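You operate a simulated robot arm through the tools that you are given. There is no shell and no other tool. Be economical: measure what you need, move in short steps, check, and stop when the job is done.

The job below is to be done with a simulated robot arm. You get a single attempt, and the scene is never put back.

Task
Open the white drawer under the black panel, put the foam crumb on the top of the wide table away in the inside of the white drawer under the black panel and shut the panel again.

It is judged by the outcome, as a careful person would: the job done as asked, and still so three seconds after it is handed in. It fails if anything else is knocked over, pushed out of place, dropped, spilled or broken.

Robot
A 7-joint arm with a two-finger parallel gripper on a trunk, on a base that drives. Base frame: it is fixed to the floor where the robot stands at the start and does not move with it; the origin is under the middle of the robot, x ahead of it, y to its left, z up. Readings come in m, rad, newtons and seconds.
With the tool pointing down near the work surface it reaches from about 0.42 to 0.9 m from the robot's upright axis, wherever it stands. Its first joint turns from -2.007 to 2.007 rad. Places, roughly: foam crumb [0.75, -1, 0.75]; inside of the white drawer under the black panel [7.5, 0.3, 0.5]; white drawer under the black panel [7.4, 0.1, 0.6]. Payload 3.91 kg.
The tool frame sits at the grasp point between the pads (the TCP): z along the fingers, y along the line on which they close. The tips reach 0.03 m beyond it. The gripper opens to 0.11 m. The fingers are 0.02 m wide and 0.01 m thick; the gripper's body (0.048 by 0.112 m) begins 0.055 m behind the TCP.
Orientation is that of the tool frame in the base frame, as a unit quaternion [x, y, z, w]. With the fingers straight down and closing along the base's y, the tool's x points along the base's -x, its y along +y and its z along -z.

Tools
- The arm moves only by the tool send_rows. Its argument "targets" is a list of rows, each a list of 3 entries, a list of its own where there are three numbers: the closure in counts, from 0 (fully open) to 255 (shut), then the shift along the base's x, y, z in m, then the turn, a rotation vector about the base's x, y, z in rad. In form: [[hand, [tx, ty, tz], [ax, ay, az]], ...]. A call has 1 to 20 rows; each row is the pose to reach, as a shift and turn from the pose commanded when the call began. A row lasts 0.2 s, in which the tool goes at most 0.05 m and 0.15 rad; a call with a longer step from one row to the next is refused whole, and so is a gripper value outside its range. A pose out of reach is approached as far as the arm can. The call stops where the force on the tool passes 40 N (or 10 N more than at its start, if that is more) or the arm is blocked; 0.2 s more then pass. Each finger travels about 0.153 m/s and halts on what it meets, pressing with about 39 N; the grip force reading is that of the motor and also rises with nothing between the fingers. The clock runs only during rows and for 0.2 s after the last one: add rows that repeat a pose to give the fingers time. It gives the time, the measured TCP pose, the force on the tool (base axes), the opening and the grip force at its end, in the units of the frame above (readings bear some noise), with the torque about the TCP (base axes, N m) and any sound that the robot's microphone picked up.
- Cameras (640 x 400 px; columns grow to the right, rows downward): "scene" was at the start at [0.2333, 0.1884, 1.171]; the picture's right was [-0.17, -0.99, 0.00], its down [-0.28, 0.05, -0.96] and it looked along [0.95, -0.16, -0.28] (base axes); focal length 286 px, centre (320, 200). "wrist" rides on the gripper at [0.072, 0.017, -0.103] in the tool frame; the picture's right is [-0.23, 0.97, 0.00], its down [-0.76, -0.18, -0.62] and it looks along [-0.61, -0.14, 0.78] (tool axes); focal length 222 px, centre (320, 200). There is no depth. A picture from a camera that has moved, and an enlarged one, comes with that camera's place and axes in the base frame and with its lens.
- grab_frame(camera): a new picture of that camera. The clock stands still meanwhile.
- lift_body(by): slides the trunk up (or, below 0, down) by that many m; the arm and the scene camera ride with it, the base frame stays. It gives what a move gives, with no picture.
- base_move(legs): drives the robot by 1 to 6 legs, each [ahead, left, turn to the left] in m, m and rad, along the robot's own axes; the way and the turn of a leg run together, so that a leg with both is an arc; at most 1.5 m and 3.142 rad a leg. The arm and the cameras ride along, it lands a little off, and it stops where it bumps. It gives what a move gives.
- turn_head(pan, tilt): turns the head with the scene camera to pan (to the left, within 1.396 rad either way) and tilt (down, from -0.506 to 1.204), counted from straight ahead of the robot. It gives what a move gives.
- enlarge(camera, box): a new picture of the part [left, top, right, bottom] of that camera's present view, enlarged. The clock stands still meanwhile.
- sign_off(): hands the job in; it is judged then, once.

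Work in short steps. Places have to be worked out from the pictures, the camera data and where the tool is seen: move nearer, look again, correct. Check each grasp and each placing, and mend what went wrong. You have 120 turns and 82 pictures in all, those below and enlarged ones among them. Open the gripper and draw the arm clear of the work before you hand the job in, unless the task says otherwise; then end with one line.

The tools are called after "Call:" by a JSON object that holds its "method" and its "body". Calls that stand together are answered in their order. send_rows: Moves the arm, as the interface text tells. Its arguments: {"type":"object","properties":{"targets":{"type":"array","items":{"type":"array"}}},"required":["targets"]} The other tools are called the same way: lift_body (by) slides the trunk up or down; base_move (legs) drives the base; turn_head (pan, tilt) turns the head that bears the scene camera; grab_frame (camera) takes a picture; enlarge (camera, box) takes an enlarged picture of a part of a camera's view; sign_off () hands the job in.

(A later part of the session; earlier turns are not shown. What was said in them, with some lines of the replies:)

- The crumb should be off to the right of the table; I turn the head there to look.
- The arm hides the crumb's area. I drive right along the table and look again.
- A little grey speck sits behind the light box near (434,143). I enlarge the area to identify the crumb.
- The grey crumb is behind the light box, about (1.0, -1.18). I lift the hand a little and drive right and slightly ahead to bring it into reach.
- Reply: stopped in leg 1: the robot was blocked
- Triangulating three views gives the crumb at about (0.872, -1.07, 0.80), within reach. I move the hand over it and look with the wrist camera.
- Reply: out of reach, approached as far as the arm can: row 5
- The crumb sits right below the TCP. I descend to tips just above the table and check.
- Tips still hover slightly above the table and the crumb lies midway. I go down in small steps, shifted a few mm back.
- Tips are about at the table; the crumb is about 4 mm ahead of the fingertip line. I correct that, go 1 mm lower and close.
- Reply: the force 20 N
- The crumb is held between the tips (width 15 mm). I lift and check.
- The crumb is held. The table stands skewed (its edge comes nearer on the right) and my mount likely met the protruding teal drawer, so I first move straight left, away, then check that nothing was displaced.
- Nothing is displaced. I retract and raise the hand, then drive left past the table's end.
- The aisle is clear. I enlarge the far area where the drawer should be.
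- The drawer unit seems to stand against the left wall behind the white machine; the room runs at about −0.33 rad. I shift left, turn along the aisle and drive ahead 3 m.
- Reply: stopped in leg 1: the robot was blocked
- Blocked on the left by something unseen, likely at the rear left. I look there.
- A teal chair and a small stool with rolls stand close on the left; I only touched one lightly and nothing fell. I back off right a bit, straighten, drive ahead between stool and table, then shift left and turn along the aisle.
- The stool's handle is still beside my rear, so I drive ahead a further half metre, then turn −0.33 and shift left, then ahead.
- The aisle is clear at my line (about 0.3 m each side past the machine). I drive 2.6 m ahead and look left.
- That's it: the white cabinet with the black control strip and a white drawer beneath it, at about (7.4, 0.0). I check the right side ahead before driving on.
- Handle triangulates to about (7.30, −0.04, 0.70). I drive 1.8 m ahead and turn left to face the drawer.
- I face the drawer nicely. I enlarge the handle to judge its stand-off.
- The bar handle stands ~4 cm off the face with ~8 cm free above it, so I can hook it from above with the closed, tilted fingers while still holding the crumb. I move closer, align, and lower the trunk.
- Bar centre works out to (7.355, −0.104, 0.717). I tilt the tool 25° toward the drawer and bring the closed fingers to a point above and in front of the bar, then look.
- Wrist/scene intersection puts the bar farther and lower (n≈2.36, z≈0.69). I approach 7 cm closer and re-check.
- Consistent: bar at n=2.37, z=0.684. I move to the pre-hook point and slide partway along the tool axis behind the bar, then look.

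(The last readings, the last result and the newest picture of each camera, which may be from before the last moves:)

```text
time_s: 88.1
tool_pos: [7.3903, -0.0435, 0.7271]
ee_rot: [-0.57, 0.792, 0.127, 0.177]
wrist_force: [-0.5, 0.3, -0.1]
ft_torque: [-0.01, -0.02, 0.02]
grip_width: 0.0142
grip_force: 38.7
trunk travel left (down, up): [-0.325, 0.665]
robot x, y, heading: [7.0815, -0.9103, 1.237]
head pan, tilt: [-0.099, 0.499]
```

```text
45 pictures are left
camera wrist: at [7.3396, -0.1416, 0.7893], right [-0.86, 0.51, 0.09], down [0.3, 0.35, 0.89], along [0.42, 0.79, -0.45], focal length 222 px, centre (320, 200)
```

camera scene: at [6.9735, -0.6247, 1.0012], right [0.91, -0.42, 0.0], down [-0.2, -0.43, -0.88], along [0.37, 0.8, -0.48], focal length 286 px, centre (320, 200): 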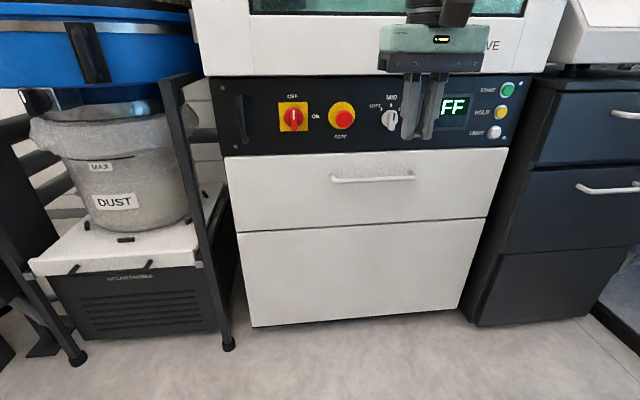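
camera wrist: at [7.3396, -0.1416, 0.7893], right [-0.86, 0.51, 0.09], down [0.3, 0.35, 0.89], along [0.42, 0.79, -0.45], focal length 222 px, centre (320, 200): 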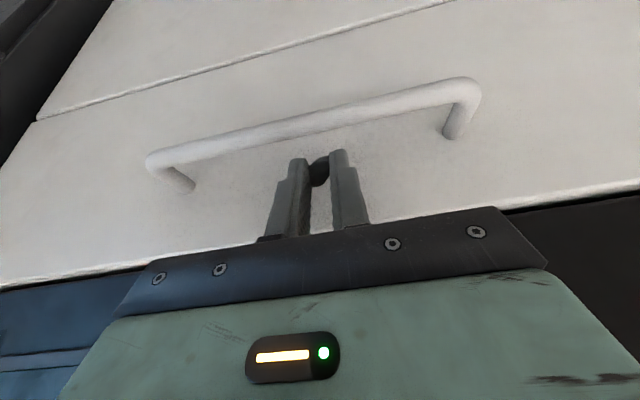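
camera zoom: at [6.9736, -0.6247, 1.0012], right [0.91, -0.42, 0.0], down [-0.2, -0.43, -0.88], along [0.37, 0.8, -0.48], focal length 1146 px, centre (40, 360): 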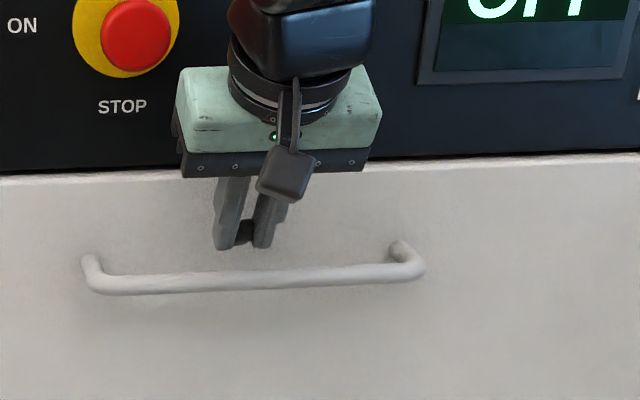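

The tips are just above and slightly behind the bar. I slide 2 cm further along the tool axis.

Call:
{"method": "send_rows", "body": {"targets": [[255, [0.001, 0.003, -0.009], [0, 0, 0]], [255, [0.0022, 0.0065, -0.02], [0, 0, 0]], [255, [0.0022, 0.0065, -0.02], [0, 0, 0]]]}}

Call:
{"method": "enlarge", "body": {"camera": "scene", "box": [310, 110, 470, 210]}}

Call:
{"method": "grab_frame", "body": {"camera": "wrist"}}

```text
time_s: 88.9
tool_pos: [7.3913, -0.0372, 0.705]
ee_rot: [-0.569, 0.793, 0.126, 0.177]
wrist_force: [-0.5, -0.4, -0.2]
ft_torque: [0.04, -0.01, 0.01]
grip_width: 0.0143
grip_force: 38.8
trunk travel left (down, up): [-0.325, 0.665]
robot x, y, heading: [7.0832, -0.9081, 1.238]
head pan, tilt: [-0.099, 0.499]
```

```text
4.00 times, centred on (390, 160) of scene
camera zoom: at [6.9736, -0.6247, 1.0012], right [0.91, -0.42, 0.0], down [-0.2, -0.43, -0.88], along [0.37, 0.8, -0.48], focal length 1146 px, centre (40, 360)
```

zoom: 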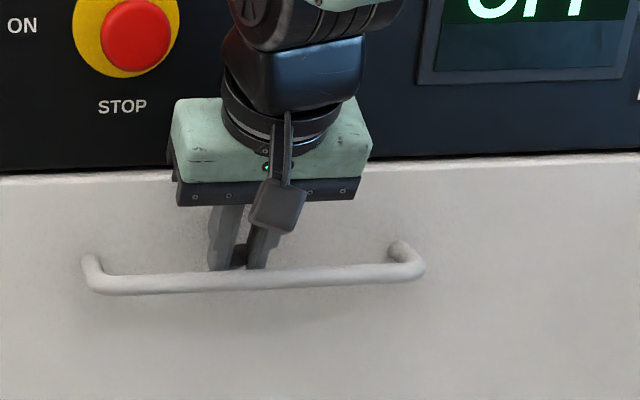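

```text
43 pictures are left
camera wrist: at [7.341, -0.1355, 0.7689], right [-0.86, 0.51, 0.09], down [0.3, 0.35, 0.89], along [0.42, 0.79, -0.45], focal length 222 px, centre (320, 200)
```

wrist: 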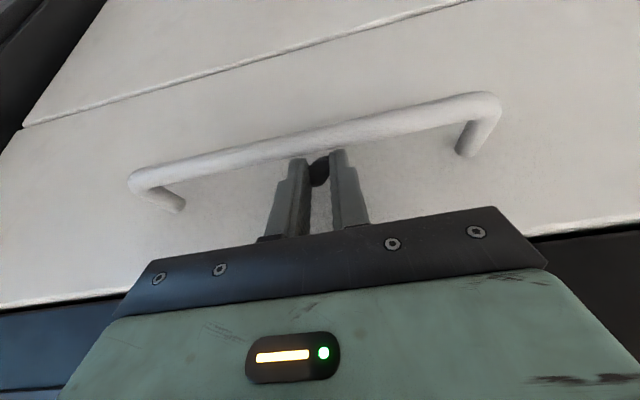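

The tips are now passing behind the bar (it hides them). I go straight down another 2.2 cm.

Call:
{"method": "send_rows", "body": {"targets": [[255, [-0.001, -0.002, -0.01], [0, 0, 0]], [255, [-0.001, -0.003, -0.022], [0, 0, 0]], [255, [-0.001, -0.003, -0.022], [0, 0, 0]]]}}

Call:
{"method": "enlarge", "body": {"camera": "scene", "box": [310, 110, 470, 210]}}

Call:
{"method": "grab_frame", "body": {"camera": "wrist"}}

```text
time_s: 89.7
tool_pos: [7.3908, -0.0417, 0.6854]
ee_rot: [-0.569, 0.792, 0.127, 0.179]
wrist_force: [-0.2, 1.0, 13.7]
ft_torque: [-0.72, -0.27, 0.47]
grip_width: 0.0141
grip_force: 39.2
trunk travel left (down, up): [-0.325, 0.665]
robot x, y, heading: [7.0837, -0.9081, 1.239]
head pan, tilt: [-0.099, 0.499]
```

```text
4.00 times, centred on (390, 160) of scene
camera zoom: at [6.9734, -0.6251, 1.0015], right [0.91, -0.42, 0.0], down [-0.2, -0.43, -0.88], along [0.37, 0.8, -0.48], focal length 1146 px, centre (40, 360)
```

zoom: 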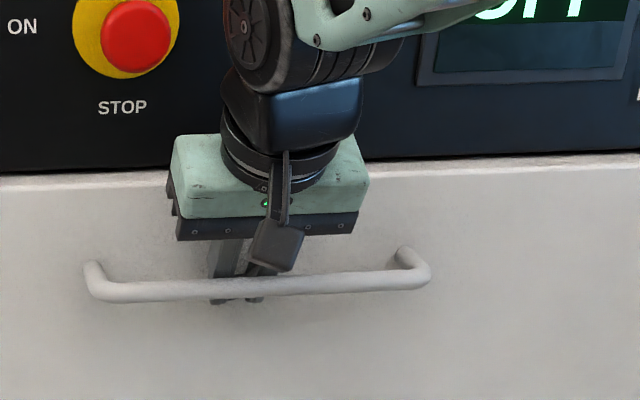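

```text
41 pictures are left
camera wrist: at [7.3401, -0.1392, 0.7481], right [-0.86, 0.51, 0.09], down [0.3, 0.34, 0.89], along [0.42, 0.79, -0.45], focal length 222 px, centre (320, 200)
```

wrist: 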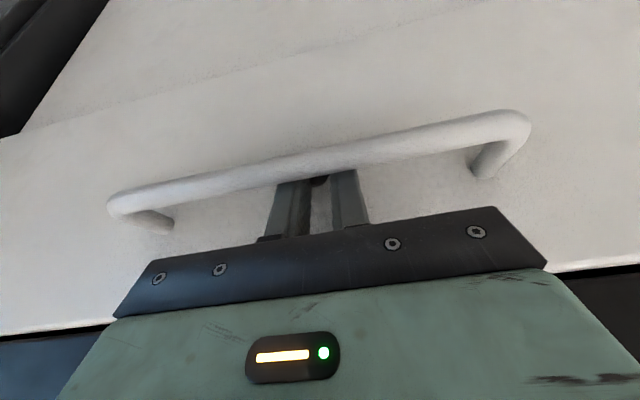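

The fingertips are hooked behind the bar. I pull outward along the drawer's normal, 8 cm first.

Call:
{"method": "send_rows", "body": {"targets": [[255, [-0.0065, -0.019, 0], [0, 0, 0]], [255, [-0.013, -0.038, 0], [0, 0, 0]], [255, [-0.0196, -0.0567, 0], [0, 0, 0]], [255, [-0.0262, -0.0756, 0], [0, 0, 0]], [255, [-0.0262, -0.0756, 0], [0, 0, 0]]]}}

Call:
{"method": "grab_frame", "body": {"camera": "scene"}}

```text
time_s: 90.9
tool_pos: [7.3651, -0.1185, 0.6861]
ee_rot: [-0.57, 0.792, 0.126, 0.178]
wrist_force: [7.2, -3.9, 17.8]
ft_torque: [-0.71, -0.32, 0.52]
grip_width: 0.0143
grip_force: 38.2
trunk travel left (down, up): [-0.325, 0.665]
robot x, y, heading: [7.0818, -0.907, 1.241]
head pan, tilt: [-0.099, 0.499]
```

```text
40 pictures are left
camera scene: at [6.9736, -0.6253, 1.0014], right [0.91, -0.42, 0.0], down [-0.2, -0.43, -0.88], along [0.37, 0.8, -0.48], focal length 286 px, centre (320, 200)
```

scene: 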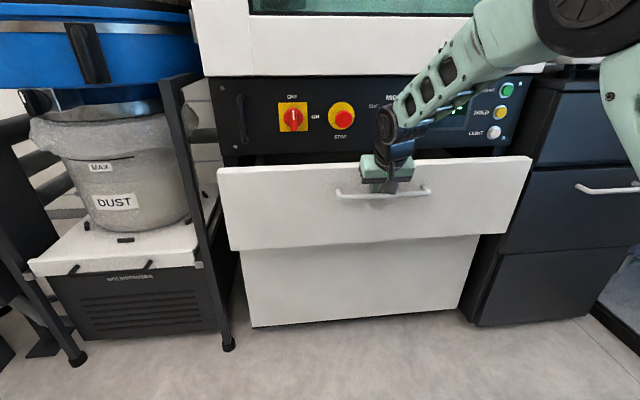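

The drawer follows. I pull another 22 cm.

Call:
{"method": "send_rows", "body": {"targets": [[255, [-0.0082, -0.0236, 0], [0, 0, 0]], [255, [-0.0164, -0.0472, 0], [0, 0, 0]], [255, [-0.0245, -0.0709, 0], [0, 0, 0]], [255, [-0.0327, -0.0945, 0], [0, 0, 0]], [255, [-0.041, -0.118, 0], [0, 0, 0]], [255, [-0.049, -0.1418, 0], [0, 0, 0]], [255, [-0.0572, -0.1654, 0], [0, 0, 0]], [255, [-0.0654, -0.189, 0], [0, 0, 0]], [255, [-0.072, -0.208, 0], [0, 0, 0]], [255, [-0.072, -0.208, 0], [0, 0, 0]]]}}

Call:
{"method": "turn_head", "body": {"pan": -0.1, "tilt": 0.8}}

Call:
{"method": "grab_frame", "body": {"camera": "scene"}}

```text
time_s: 92.3
tool_pos: [7.3182, -0.2578, 0.6842]
ee_rot: [-0.569, 0.793, 0.125, 0.179]
wrist_force: [3.4, -0.3, 10.1]
ft_torque: [-1.16, -0.29, 0.9]
grip_width: 0.0144
grip_force: 38.7
trunk travel left (down, up): [-0.325, 0.665]
robot x, y, heading: [7.0837, -0.9082, 1.237]
head pan, tilt: [-0.099, 0.499]
stopped in row 7: the force on the tool passed its limit at 43 N (the readings are from after the stop); the commanded pose is now the measured one
```

```text
time_s: 93.1
tool_pos: [7.3176, -0.2576, 0.6856]
ee_rot: [-0.568, 0.794, 0.125, 0.178]
wrist_force: [6.2, 0.2, 14.4]
ft_torque: [-1.02, -0.42, 0.92]
grip_width: 0.0144
grip_force: 39.5
trunk travel left (down, up): [-0.325, 0.665]
robot x, y, heading: [7.084, -0.9069, 1.242]
head pan, tilt: [-0.099, 0.799]
```

```text
39 pictures are left
camera scene: at [6.9697, -0.6344, 0.9755], right [0.91, -0.42, 0.0], down [-0.3, -0.65, -0.7], along [0.29, 0.63, -0.72], focal length 286 px, centre (320, 200)
```

scene: 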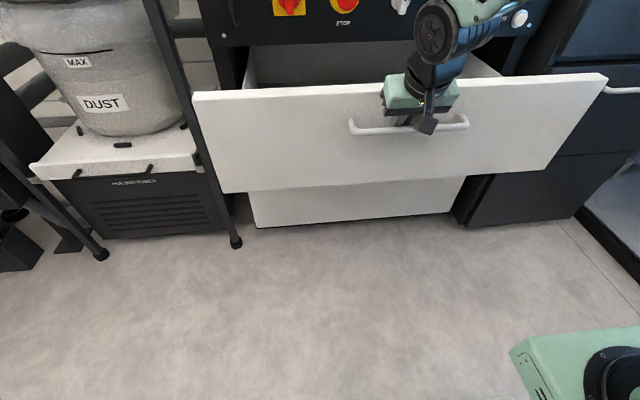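

The drawer has reached its stop, ~23 cm open. I unhook by sliding back along the tool axis, then rise.

Call:
{"method": "send_rows", "body": {"targets": [[255, [0.001, 0.003, 0.004], [0, 0, 0]], [255, [-0.001, -0.004, 0.022], [0, 0, 0]], [255, [-0.004, -0.012, 0.04], [0, 0, 0]], [255, [-0.007, -0.02, 0.058], [0, 0, 0]], [255, [-0.007, -0.02, 0.1], [0, 0, 0]], [255, [-0.007, -0.02, 0.145], [0, 0, 0]], [255, [-0.007, -0.02, 0.19], [0, 0, 0]], [255, [-0.007, -0.02, 0.19], [0, 0, 0]]]}}

Call:
{"method": "lift_body", "body": {"by": 0.15}}

Call:
{"method": "grab_frame", "body": {"camera": "scene"}}

Call:
{"method": "grab_frame", "body": {"camera": "wrist"}}

```text
time_s: 94.9
tool_pos: [7.3112, -0.279, 0.8758]
ee_rot: [-0.568, 0.794, 0.123, 0.177]
wrist_force: [0.2, -0.5, 0.1]
ft_torque: [0.01, 0.04, -0.01]
grip_width: 0.0139
grip_force: 39.6
trunk travel left (down, up): [-0.325, 0.665]
robot x, y, heading: [7.0861, -0.9103, 1.242]
head pan, tilt: [-0.099, 0.799]
```

```text
time_s: 96.7
tool_pos: [7.3108, -0.2778, 1.0249]
ee_rot: [-0.568, 0.794, 0.124, 0.178]
wrist_force: [0.7, 0.2, 0.0]
ft_torque: [-0.01, 0.01, 0.01]
grip_width: 0.0141
grip_force: 39.4
trunk travel left (down, up): [-0.475, 0.515]
robot x, y, heading: [7.0854, -0.9071, 1.237]
head pan, tilt: [-0.099, 0.799]
```

```text
38 pictures are left
camera scene: at [6.9696, -0.6341, 1.1252], right [0.91, -0.42, 0.0], down [-0.3, -0.65, -0.7], along [0.29, 0.63, -0.72], focal length 286 px, centre (320, 200)
```

scene: 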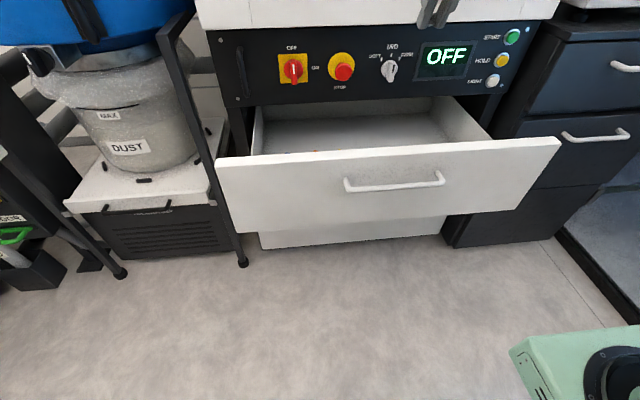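

```text
37 pictures are left
camera wrist: at [7.26, -0.3758, 1.0889], right [-0.86, 0.51, 0.09], down [0.3, 0.35, 0.89], along [0.42, 0.79, -0.45], focal length 222 px, centre (320, 200)
```

wrist: 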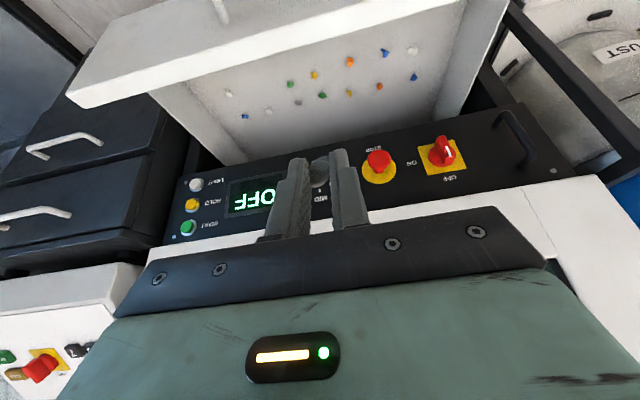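

The drawer is open and the crumb still held. I straighten the tool and move over the opening (n≈2.30, right of the knob), high up, then check.

Call:
{"method": "send_rows", "body": {"targets": [[255, [0.0, 0.0, 0], [-0.137, 0.048, 0]], [255, [0.0, 0.0, 0], [-0.274, 0.095, 0]], [255, [0.02, 0.015, 0], [-0.412, 0.143, 0]], [255, [0.055, 0.04, 0], [-0.412, 0.143, 0]], [255, [0.09, 0.065, 0], [-0.412, 0.143, 0]], [255, [0.125, 0.09, 0], [-0.412, 0.143, 0]], [255, [0.15, 0.107, 0], [-0.412, 0.143, 0]], [255, [0.17, 0.118, 0], [-0.412, 0.143, 0]], [255, [0.17, 0.118, 0], [-0.412, 0.143, 0]]]}}

Call:
{"method": "grab_frame", "body": {"camera": "wrist"}}

Call:
{"method": "turn_head", "body": {"pan": -0.1, "tilt": 0.6}}

Call:
{"method": "grab_frame", "body": {"camera": "scene"}}

```text
time_s: 98.7
tool_pos: [7.4827, -0.1591, 1.0255]
ee_rot: [-0.582, 0.813, 0.0, 0.0]
wrist_force: [0.4, 0.0, 0.4]
ft_torque: [-0.01, 0.0, 0.04]
grip_width: 0.0142
grip_force: 38.3
trunk travel left (down, up): [-0.475, 0.515]
robot x, y, heading: [7.0879, -0.9092, 1.238]
head pan, tilt: [-0.099, 0.799]
```

```text
36 pictures are left
camera wrist: at [7.4433, -0.2226, 1.1295], right [-0.85, 0.53, 0.0], down [0.41, 0.66, 0.62], along [0.33, 0.53, -0.78], focal length 222 px, centre (320, 200)
```

wrist: 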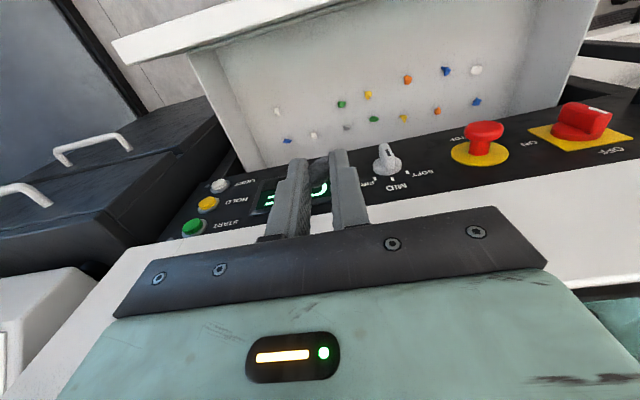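

```text
time_s: 99.4
tool_pos: [7.4829, -0.1598, 1.0254]
ee_rot: [-0.583, 0.813, -0.001, 0.001]
wrist_force: [0.0, 0.0, 0.7]
ft_torque: [-0.02, 0.0, -0.03]
grip_width: 0.0143
grip_force: 39.6
trunk travel left (down, up): [-0.475, 0.515]
robot x, y, heading: [7.0853, -0.9056, 1.242]
head pan, tilt: [-0.099, 0.6]
```

```text
35 pictures are left
camera scene: at [6.9728, -0.6271, 1.1421], right [0.91, -0.42, 0.0], down [-0.24, -0.51, -0.82], along [0.34, 0.75, -0.57], focal length 286 px, centre (320, 200)
```

scene: 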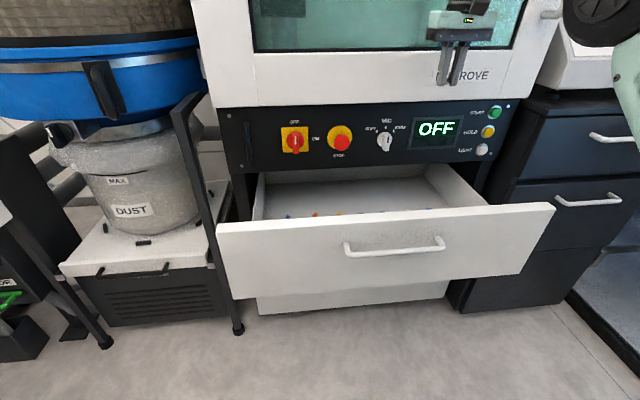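

The hand is over the opening: panel face at n≈2.40, drawer front's inner edge ≈2.25. I shift 2 cm inward and lower with the trunk and arm, watching the clearance.

Call:
{"method": "send_rows", "body": {"targets": [[255, [0.006, 0.018, -0.03], [0, 0, 0]], [255, [0.006, 0.018, -0.03], [0, 0, 0]]]}}

Call:
{"method": "lift_body", "body": {"by": -0.18}}

Call:
{"method": "grab_frame", "body": {"camera": "scene"}}

Call:
{"method": "grab_frame", "body": {"camera": "wrist"}}

```text
time_s: 100.0
tool_pos: [7.4887, -0.1422, 0.9962]
ee_rot: [-0.582, 0.813, -0.001, 0.001]
wrist_force: [0.8, 0.3, 0.4]
ft_torque: [-0.01, -0.02, -0.02]
grip_width: 0.0143
grip_force: 38.7
trunk travel left (down, up): [-0.475, 0.515]
robot x, y, heading: [7.0892, -0.9102, 1.237]
head pan, tilt: [-0.099, 0.6]
```

```text
time_s: 102.0
tool_pos: [7.4886, -0.1419, 0.816]
ee_rot: [-0.582, 0.813, 0.0, 0.001]
wrist_force: [0.5, 0.3, -0.4]
ft_torque: [0.03, -0.01, 0.02]
grip_width: 0.0144
grip_force: 38.9
trunk travel left (down, up): [-0.295, 0.695]
robot x, y, heading: [7.0849, -0.9117, 1.241]
head pan, tilt: [-0.099, 0.6]
```

```text
34 pictures are left
camera scene: at [6.9728, -0.6271, 0.9621], right [0.91, -0.42, 0.0], down [-0.24, -0.51, -0.83], along [0.35, 0.75, -0.56], focal length 286 px, centre (320, 200)
```

scene: 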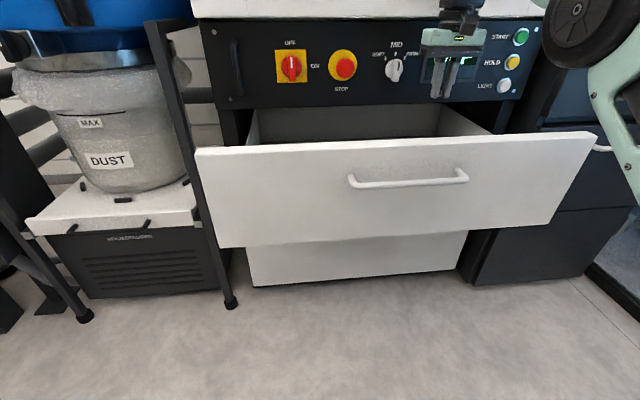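

```text
33 pictures are left
camera wrist: at [7.4502, -0.2045, 0.9198], right [-0.85, 0.53, 0.0], down [0.41, 0.66, 0.62], along [0.33, 0.53, -0.78], focal length 222 px, centre (320, 200)
```

wrist: 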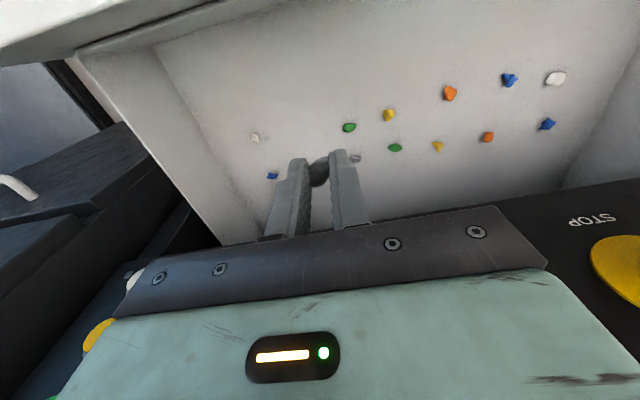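

The drawer holds other crumbs; its floor is near z≈0.54. I lower to TCP z≈0.69 – the lowest at which the wrist camera clears the drawer's front – and check.

Call:
{"method": "send_rows", "body": {"targets": [[255, [0, 0, -0.03], [0, 0, 0]], [255, [0, 0, -0.06], [0, 0, 0]], [255, [0.001, 0.004, -0.09], [0, 0, 0]], [255, [0.001, 0.004, -0.11], [0, 0, 0]], [255, [0.001, 0.004, -0.122], [0, 0, 0]], [255, [0.001, 0.004, -0.122], [0, 0, 0]]]}}

Call:
{"method": "grab_frame", "body": {"camera": "scene"}}

Call:
{"method": "grab_frame", "body": {"camera": "wrist"}}

```text
time_s: 103.4
tool_pos: [7.492, -0.1374, 0.6937]
ee_rot: [-0.583, 0.813, 0.0, 0.0]
wrist_force: [0.7, 0.1, -0.4]
ft_torque: [-0.01, 0.02, 0.03]
grip_width: 0.0139
grip_force: 39.5
trunk travel left (down, up): [-0.295, 0.695]
robot x, y, heading: [7.0802, -0.9023, 1.237]
head pan, tilt: [-0.099, 0.6]
```

```text
32 pictures are left
camera scene: at [6.9728, -0.6271, 0.9621], right [0.91, -0.42, 0.0], down [-0.24, -0.51, -0.83], along [0.35, 0.75, -0.56], focal length 286 px, centre (320, 200)
```

scene: 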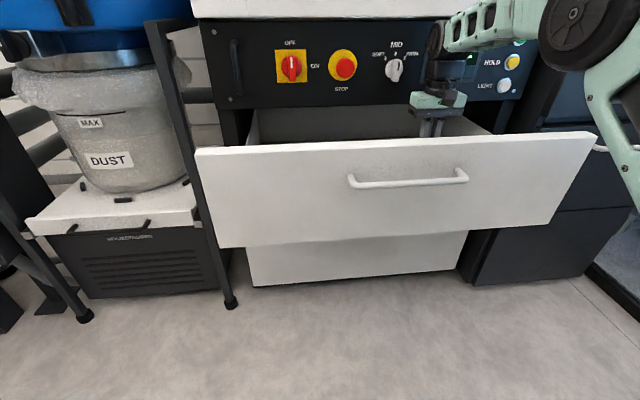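

```text
31 pictures are left
camera wrist: at [7.4514, -0.2, 0.7965], right [-0.85, 0.53, 0.0], down [0.41, 0.66, 0.62], along [0.33, 0.53, -0.78], focal length 222 px, centre (320, 200)
```

wrist: 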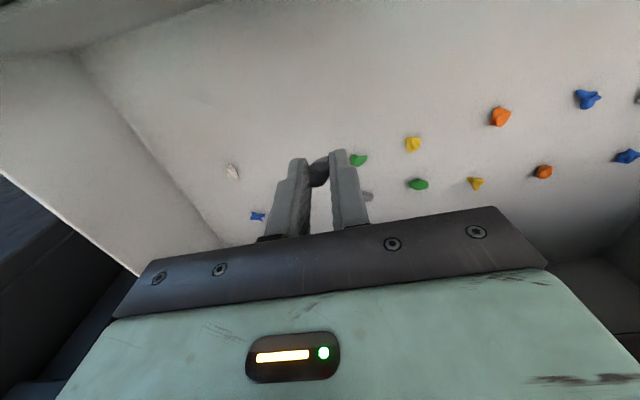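

Deep inside the opening now; I enlarge to see the clearance between the wrist camera and the drawer's front.

Call:
{"method": "enlarge", "body": {"camera": "scene", "box": [380, 50, 500, 150]}}

```text
4.00 times, centred on (440, 100) of scene
camera zoom: at [6.9728, -0.6271, 0.9621], right [0.91, -0.42, 0.0], down [-0.24, -0.51, -0.83], along [0.35, 0.75, -0.56], focal length 1146 px, centre (-160, 600)
```

zoom: 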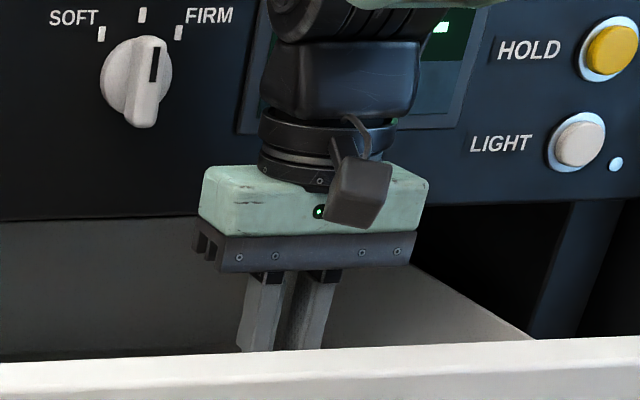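

The camera housing has about 5–6 cm over the drawer front (its top is at z≈0.73). I lower another 4 cm, then open the fingers part way.

Call:
{"method": "send_rows", "body": {"targets": [[255, [0, 0, -0.02], [0, 0, 0]], [255, [0, 0, -0.04], [0, 0, 0]], [255, [0, 0, -0.04], [0, 0, 0]], [200, [0, 0, -0.04], [0, 0, 0]], [150, [0, 0, -0.04], [0, 0, 0]], [150, [0, 0, -0.04], [0, 0, 0]], [150, [0, 0, -0.04], [0, 0, 0]]]}}

Call:
{"method": "grab_frame", "body": {"camera": "wrist"}}

```text
time_s: 105.0
tool_pos: [7.4904, -0.138, 0.6535]
ee_rot: [-0.582, 0.813, 0.0, 0.0]
wrist_force: [0.0, 0.4, -0.3]
ft_torque: [0.02, 0.0, -0.01]
grip_width: 0.0452
grip_force: 0.1
trunk travel left (down, up): [-0.295, 0.695]
robot x, y, heading: [7.0869, -0.9073, 1.242]
head pan, tilt: [-0.099, 0.6]
```

```text
29 pictures are left
camera wrist: at [7.4513, -0.1997, 0.757], right [-0.85, 0.53, 0.0], down [0.41, 0.66, 0.62], along [0.33, 0.53, -0.78], focal length 222 px, centre (320, 200)
```

wrist: 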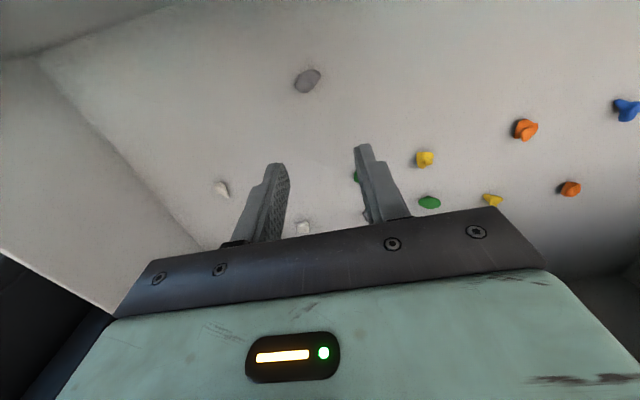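

The grey crumb lies on the drawer floor. I raise the hand straight up and retreat in front of the drawer.

Call:
{"method": "send_rows", "body": {"targets": [[150, [0, 0, 0.04], [0, 0, 0]], [150, [0, 0, 0.08], [0, 0, 0]], [200, [0, 0, 0.12], [0, 0, 0]], [255, [0, 0, 0.16], [0, 0, 0]], [255, [0, 0, 0.2], [0, 0, 0]], [255, [-0.02, -0.038, 0.2], [0, 0, 0]], [255, [-0.04, -0.076, 0.2], [0, 0, 0]], [255, [-0.06, -0.114, 0.2], [0, 0, 0]], [255, [-0.08, -0.152, 0.2], [0, 0, 0]], [255, [-0.1, -0.19, 0.2], [0, 0, 0]], [255, [-0.12, -0.228, 0.2], [0, 0, 0]], [255, [-0.14, -0.266, 0.2], [0, 0, 0]], [255, [-0.14, -0.266, 0.2], [0, 0, 0]]]}}

Call:
{"method": "grab_frame", "body": {"camera": "scene"}}

```text
time_s: 107.8
tool_pos: [7.3502, -0.4037, 0.8545]
ee_rot: [-0.582, 0.813, 0.0, 0.001]
wrist_force: [0.8, 0.4, -1.1]
ft_torque: [-0.02, 0.01, -0.02]
grip_width: 0.0002
grip_force: 37.9
trunk travel left (down, up): [-0.295, 0.695]
robot x, y, heading: [7.0842, -0.9072, 1.239]
head pan, tilt: [-0.099, 0.6]
```

```text
28 pictures are left
camera scene: at [6.9728, -0.6271, 0.9621], right [0.91, -0.42, 0.0], down [-0.24, -0.51, -0.83], along [0.35, 0.75, -0.56], focal length 286 px, centre (320, 200)
```

scene: 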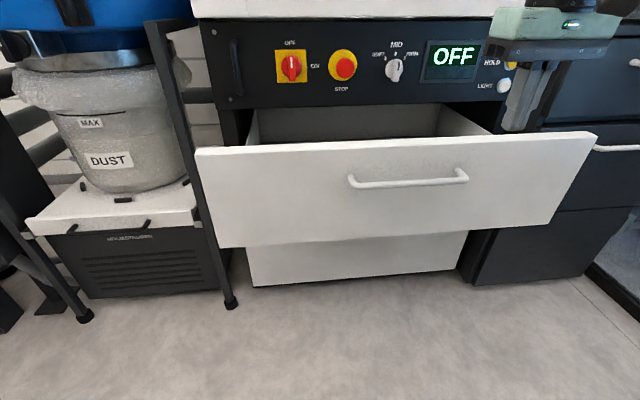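

Now I bring the closed fingers in front of the bar handle's middle, at handle height.

Call:
{"method": "send_rows", "body": {"targets": [[255, [-0.037, 0.013, 0], [0, 0, 0]], [255, [-0.072, 0.025, 0], [0, 0, 0]], [255, [-0.072, 0.025, -0.045], [0, 0, 0]], [255, [-0.072, 0.025, -0.09], [0, 0, 0]], [255, [-0.072, 0.025, -0.135], [0, 0, 0]], [255, [-0.072, 0.025, -0.168], [0, 0, 0]], [255, [-0.072, 0.025, -0.168], [0, 0, 0]]]}}

Call:
{"method": "grab_frame", "body": {"camera": "scene"}}

```text
time_s: 109.4
tool_pos: [7.2788, -0.3777, 0.6843]
ee_rot: [-0.582, 0.813, -0.002, 0.001]
wrist_force: [0.1, -0.5, 0.1]
ft_torque: [0.0, -0.02, 0.02]
grip_width: 0.0
grip_force: 38.1
trunk travel left (down, up): [-0.295, 0.695]
robot x, y, heading: [7.085, -0.9056, 1.24]
head pan, tilt: [-0.099, 0.6]
```

```text
27 pictures are left
camera scene: at [6.9728, -0.6271, 0.9621], right [0.91, -0.42, 0.0], down [-0.24, -0.51, -0.83], along [0.35, 0.75, -0.56], focal length 286 px, centre (320, 200)
```

scene: 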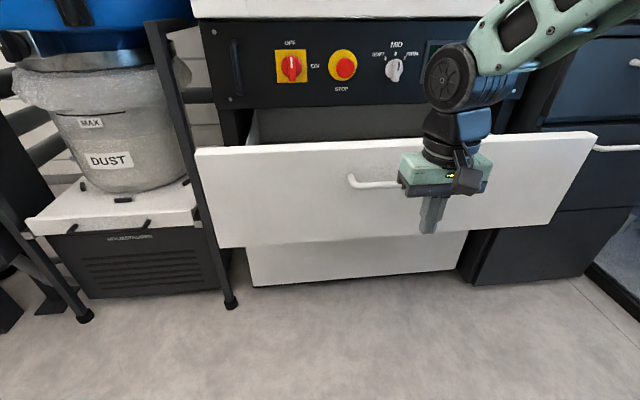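

Fingers are in front of the handle. I push the drawer in along its normal, 25 cm first.

Call:
{"method": "send_rows", "body": {"targets": [[255, [0.0098, 0.0284, 0], [0, 0, 0]], [255, [0.0196, 0.0567, 0], [0, 0, 0]], [255, [0.0294, 0.085, 0], [0, 0, 0]], [255, [0.0392, 0.1134, 0], [0, 0, 0]], [255, [0.049, 0.1418, 0], [0, 0, 0]], [255, [0.0589, 0.17, 0], [0, 0, 0]], [255, [0.0687, 0.1985, 0], [0, 0, 0]], [255, [0.0785, 0.2268, 0], [0, 0, 0]], [255, [0.0834, 0.241, 0], [0, 0, 0]], [255, [0.0834, 0.241, 0], [0, 0, 0]]]}}

Call:
{"method": "grab_frame", "body": {"camera": "scene"}}

```text
time_s: 111.6
tool_pos: [7.3635, -0.1363, 0.6863]
ee_rot: [-0.582, 0.813, -0.001, 0.001]
wrist_force: [-0.5, -0.5, -0.3]
ft_torque: [0.03, 0.0, 0.03]
grip_width: 0.0001
grip_force: 38.3
trunk travel left (down, up): [-0.295, 0.695]
robot x, y, heading: [7.0841, -0.9078, 1.236]
head pan, tilt: [-0.099, 0.6]
```

```text
26 pictures are left
camera scene: at [6.9728, -0.6271, 0.9621], right [0.91, -0.42, 0.0], down [-0.24, -0.51, -0.83], along [0.35, 0.75, -0.56], focal length 286 px, centre (320, 200)
```

scene: 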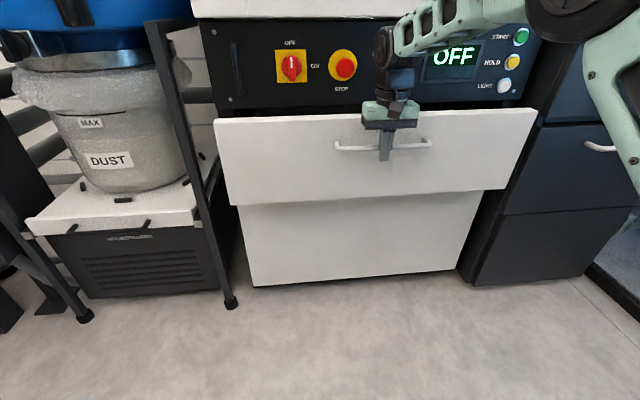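

The drawer slides in; a few cm remain. I push on slowly until it meets its stop.

Call:
{"method": "send_rows", "body": {"targets": [[255, [0.005, 0.0142, 0], [0, 0, 0]], [255, [0.0098, 0.0284, 0], [0, 0, 0]], [255, [0.0147, 0.0425, 0], [0, 0, 0]], [255, [0.018, 0.052, 0], [0, 0, 0]], [255, [0.0213, 0.0614, 0], [0, 0, 0]], [255, [0.0245, 0.0709, 0], [0, 0, 0]], [255, [0.0278, 0.0804, 0], [0, 0, 0]], [255, [0.031, 0.09, 0], [0, 0, 0]]]}}

Call:
{"method": "grab_frame", "body": {"camera": "scene"}}

```text
time_s: 113.2
tool_pos: [7.3874, -0.0656, 0.6871]
ee_rot: [-0.582, 0.813, -0.006, -0.007]
wrist_force: [-2.7, -10.1, 4.4]
ft_torque: [0.0, 0.05, 0.03]
grip_width: 0.0
grip_force: 38.3
trunk travel left (down, up): [-0.295, 0.695]
robot x, y, heading: [7.0846, -0.9067, 1.243]
head pan, tilt: [-0.099, 0.6]
stopped in row 7: the force on the tool passed its limit at 58 N (the readings are from after the stop); the commanded pose is now the measured one
```

```text
25 pictures are left
camera scene: at [6.9727, -0.6278, 0.9623], right [0.91, -0.42, 0.0], down [-0.24, -0.51, -0.83], along [0.35, 0.75, -0.56], focal length 286 px, centre (320, 200)
```

scene: 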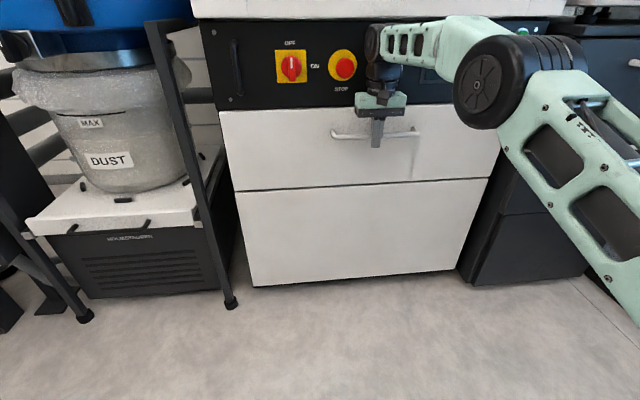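

The drawer hit its stop and looks flush. I back the hand off, open it, and inspect.

Call:
{"method": "send_rows", "body": {"targets": [[255, [-0.01, -0.0284, 0], [0, 0, 0]], [255, [-0.0229, -0.066, 0], [0, 0, 0]], [255, [-0.036, -0.104, 0.01], [0, 0, 0]], [200, [-0.049, -0.1418, 0.03], [0, 0, 0]], [100, [-0.062, -0.18, 0.06], [0, 0, 0]], [0, [-0.075, -0.217, 0.09], [0, 0, 0]], [0, [-0.075, -0.217, 0.13], [0, 0, 0]], [0, [-0.075, -0.217, 0.17], [0, 0, 0]], [0, [-0.075, -0.217, 0.2], [0, 0, 0]], [0, [-0.075, -0.217, 0.2], [0, 0, 0]]]}}

Call:
{"method": "enlarge", "body": {"camera": "scene", "box": [190, 80, 540, 300]}}

Call:
{"method": "grab_frame", "body": {"camera": "wrist"}}

```text
refused: row 5 steps farther than a row can; nothing moved
```

```text
1.82 times, centred on (365, 190) of scene
camera zoom: at [6.9727, -0.6278, 0.9623], right [0.91, -0.42, 0.0], down [-0.24, -0.51, -0.83], along [0.35, 0.75, -0.56], focal length 521 px, centre (238, 218)
```

zoom: 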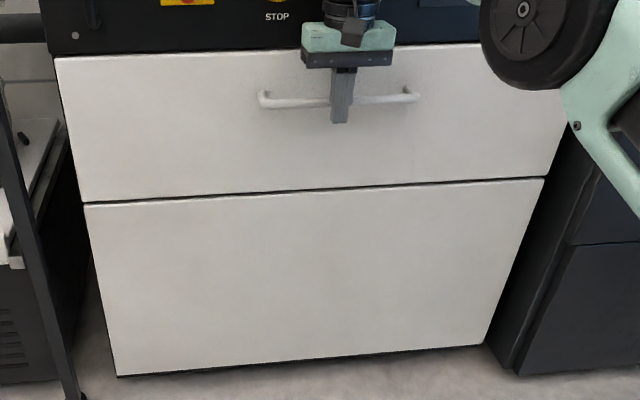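

```text
23 pictures are left
camera wrist: at [7.3489, -0.126, 0.7909], right [-0.85, 0.53, -0.01], down [0.42, 0.68, 0.61], along [0.33, 0.51, -0.79], focal length 222 px, centre (320, 200)
```

wrist: 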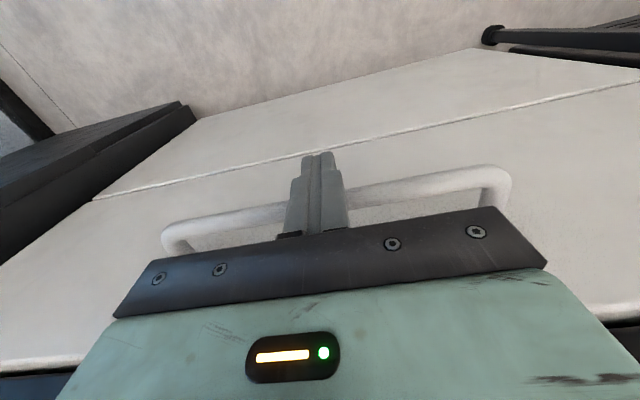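

One step was too long and the call was refused. The drawer looks flush; I resend with shorter steps.

Call:
{"method": "send_rows", "body": {"targets": [[255, [-0.01, -0.0284, 0], [0, 0, 0]], [255, [-0.0229, -0.066, 0], [0, 0, 0]], [255, [-0.036, -0.104, 0.01], [0, 0, 0]], [200, [-0.047, -0.136, 0.03], [0, 0, 0]], [100, [-0.056, -0.162, 0.06], [0, 0, 0]], [0, [-0.062, -0.18, 0.09], [0, 0, 0]], [0, [-0.062, -0.18, 0.13], [0, 0, 0]], [0, [-0.062, -0.18, 0.17], [0, 0, 0]], [0, [-0.062, -0.18, 0.2], [0, 0, 0]], [0, [-0.062, -0.18, 0.2], [0, 0, 0]]]}}

Call:
{"method": "grab_frame", "body": {"camera": "scene"}}

Call:
{"method": "enlarge", "body": {"camera": "scene", "box": [200, 80, 420, 220]}}

```text
time_s: 115.4
tool_pos: [7.3273, -0.2433, 0.8858]
ee_rot: [-0.582, 0.813, -0.007, -0.005]
wrist_force: [-0.2, -0.4, 0.1]
ft_torque: [0.0, 0.01, -0.06]
grip_width: 0.1102
grip_force: 0.1
trunk travel left (down, up): [-0.295, 0.695]
robot x, y, heading: [7.0847, -0.909, 1.238]
head pan, tilt: [-0.099, 0.6]
```

```text
22 pictures are left
camera scene: at [6.9728, -0.6274, 0.9621], right [0.91, -0.42, 0.0], down [-0.24, -0.51, -0.83], along [0.35, 0.75, -0.56], focal length 286 px, centre (320, 200)
```

scene: 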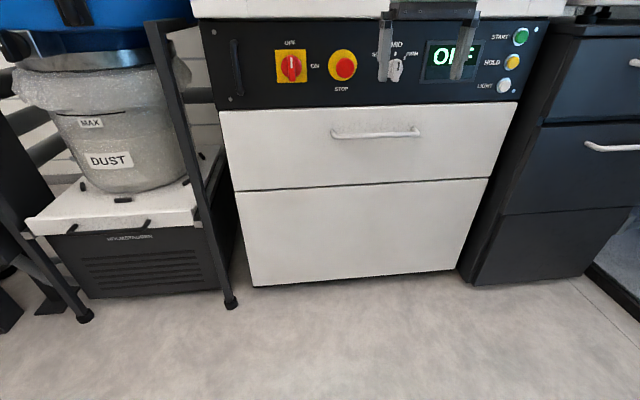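

```text
2.86 times, centred on (310, 150) of scene
camera zoom: at [6.9728, -0.6274, 0.9621], right [0.91, -0.42, 0.0], down [-0.24, -0.51, -0.83], along [0.35, 0.75, -0.56], focal length 818 px, centre (349, 343)
```

zoom: 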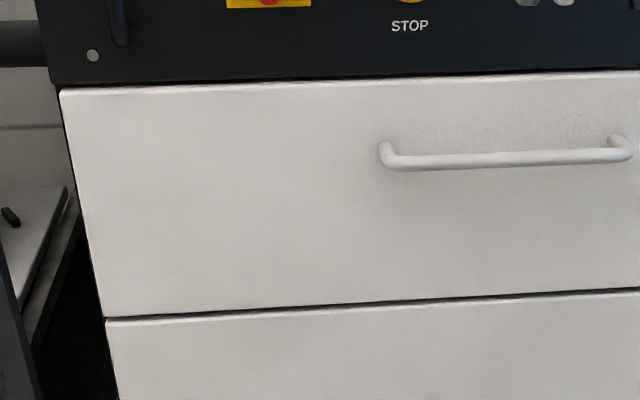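

The drawer is flush with the cabinet, the crumb is inside, and the open gripper is clear. I hand the job in.

Call:
{"method": "sign_off", "body": {}}

```text
The job is handed in.
```

The foam crumb is in the white drawer under the black panel, the drawer is shut and looks flush, and the open gripper is clear of it; the base was stopped by contact twice along the way, at the wide table and near the teal chair and stool, and though nothing fell or looked moved in the pictures afterwards, I did not go back to check that the chair and stool had not shifted.
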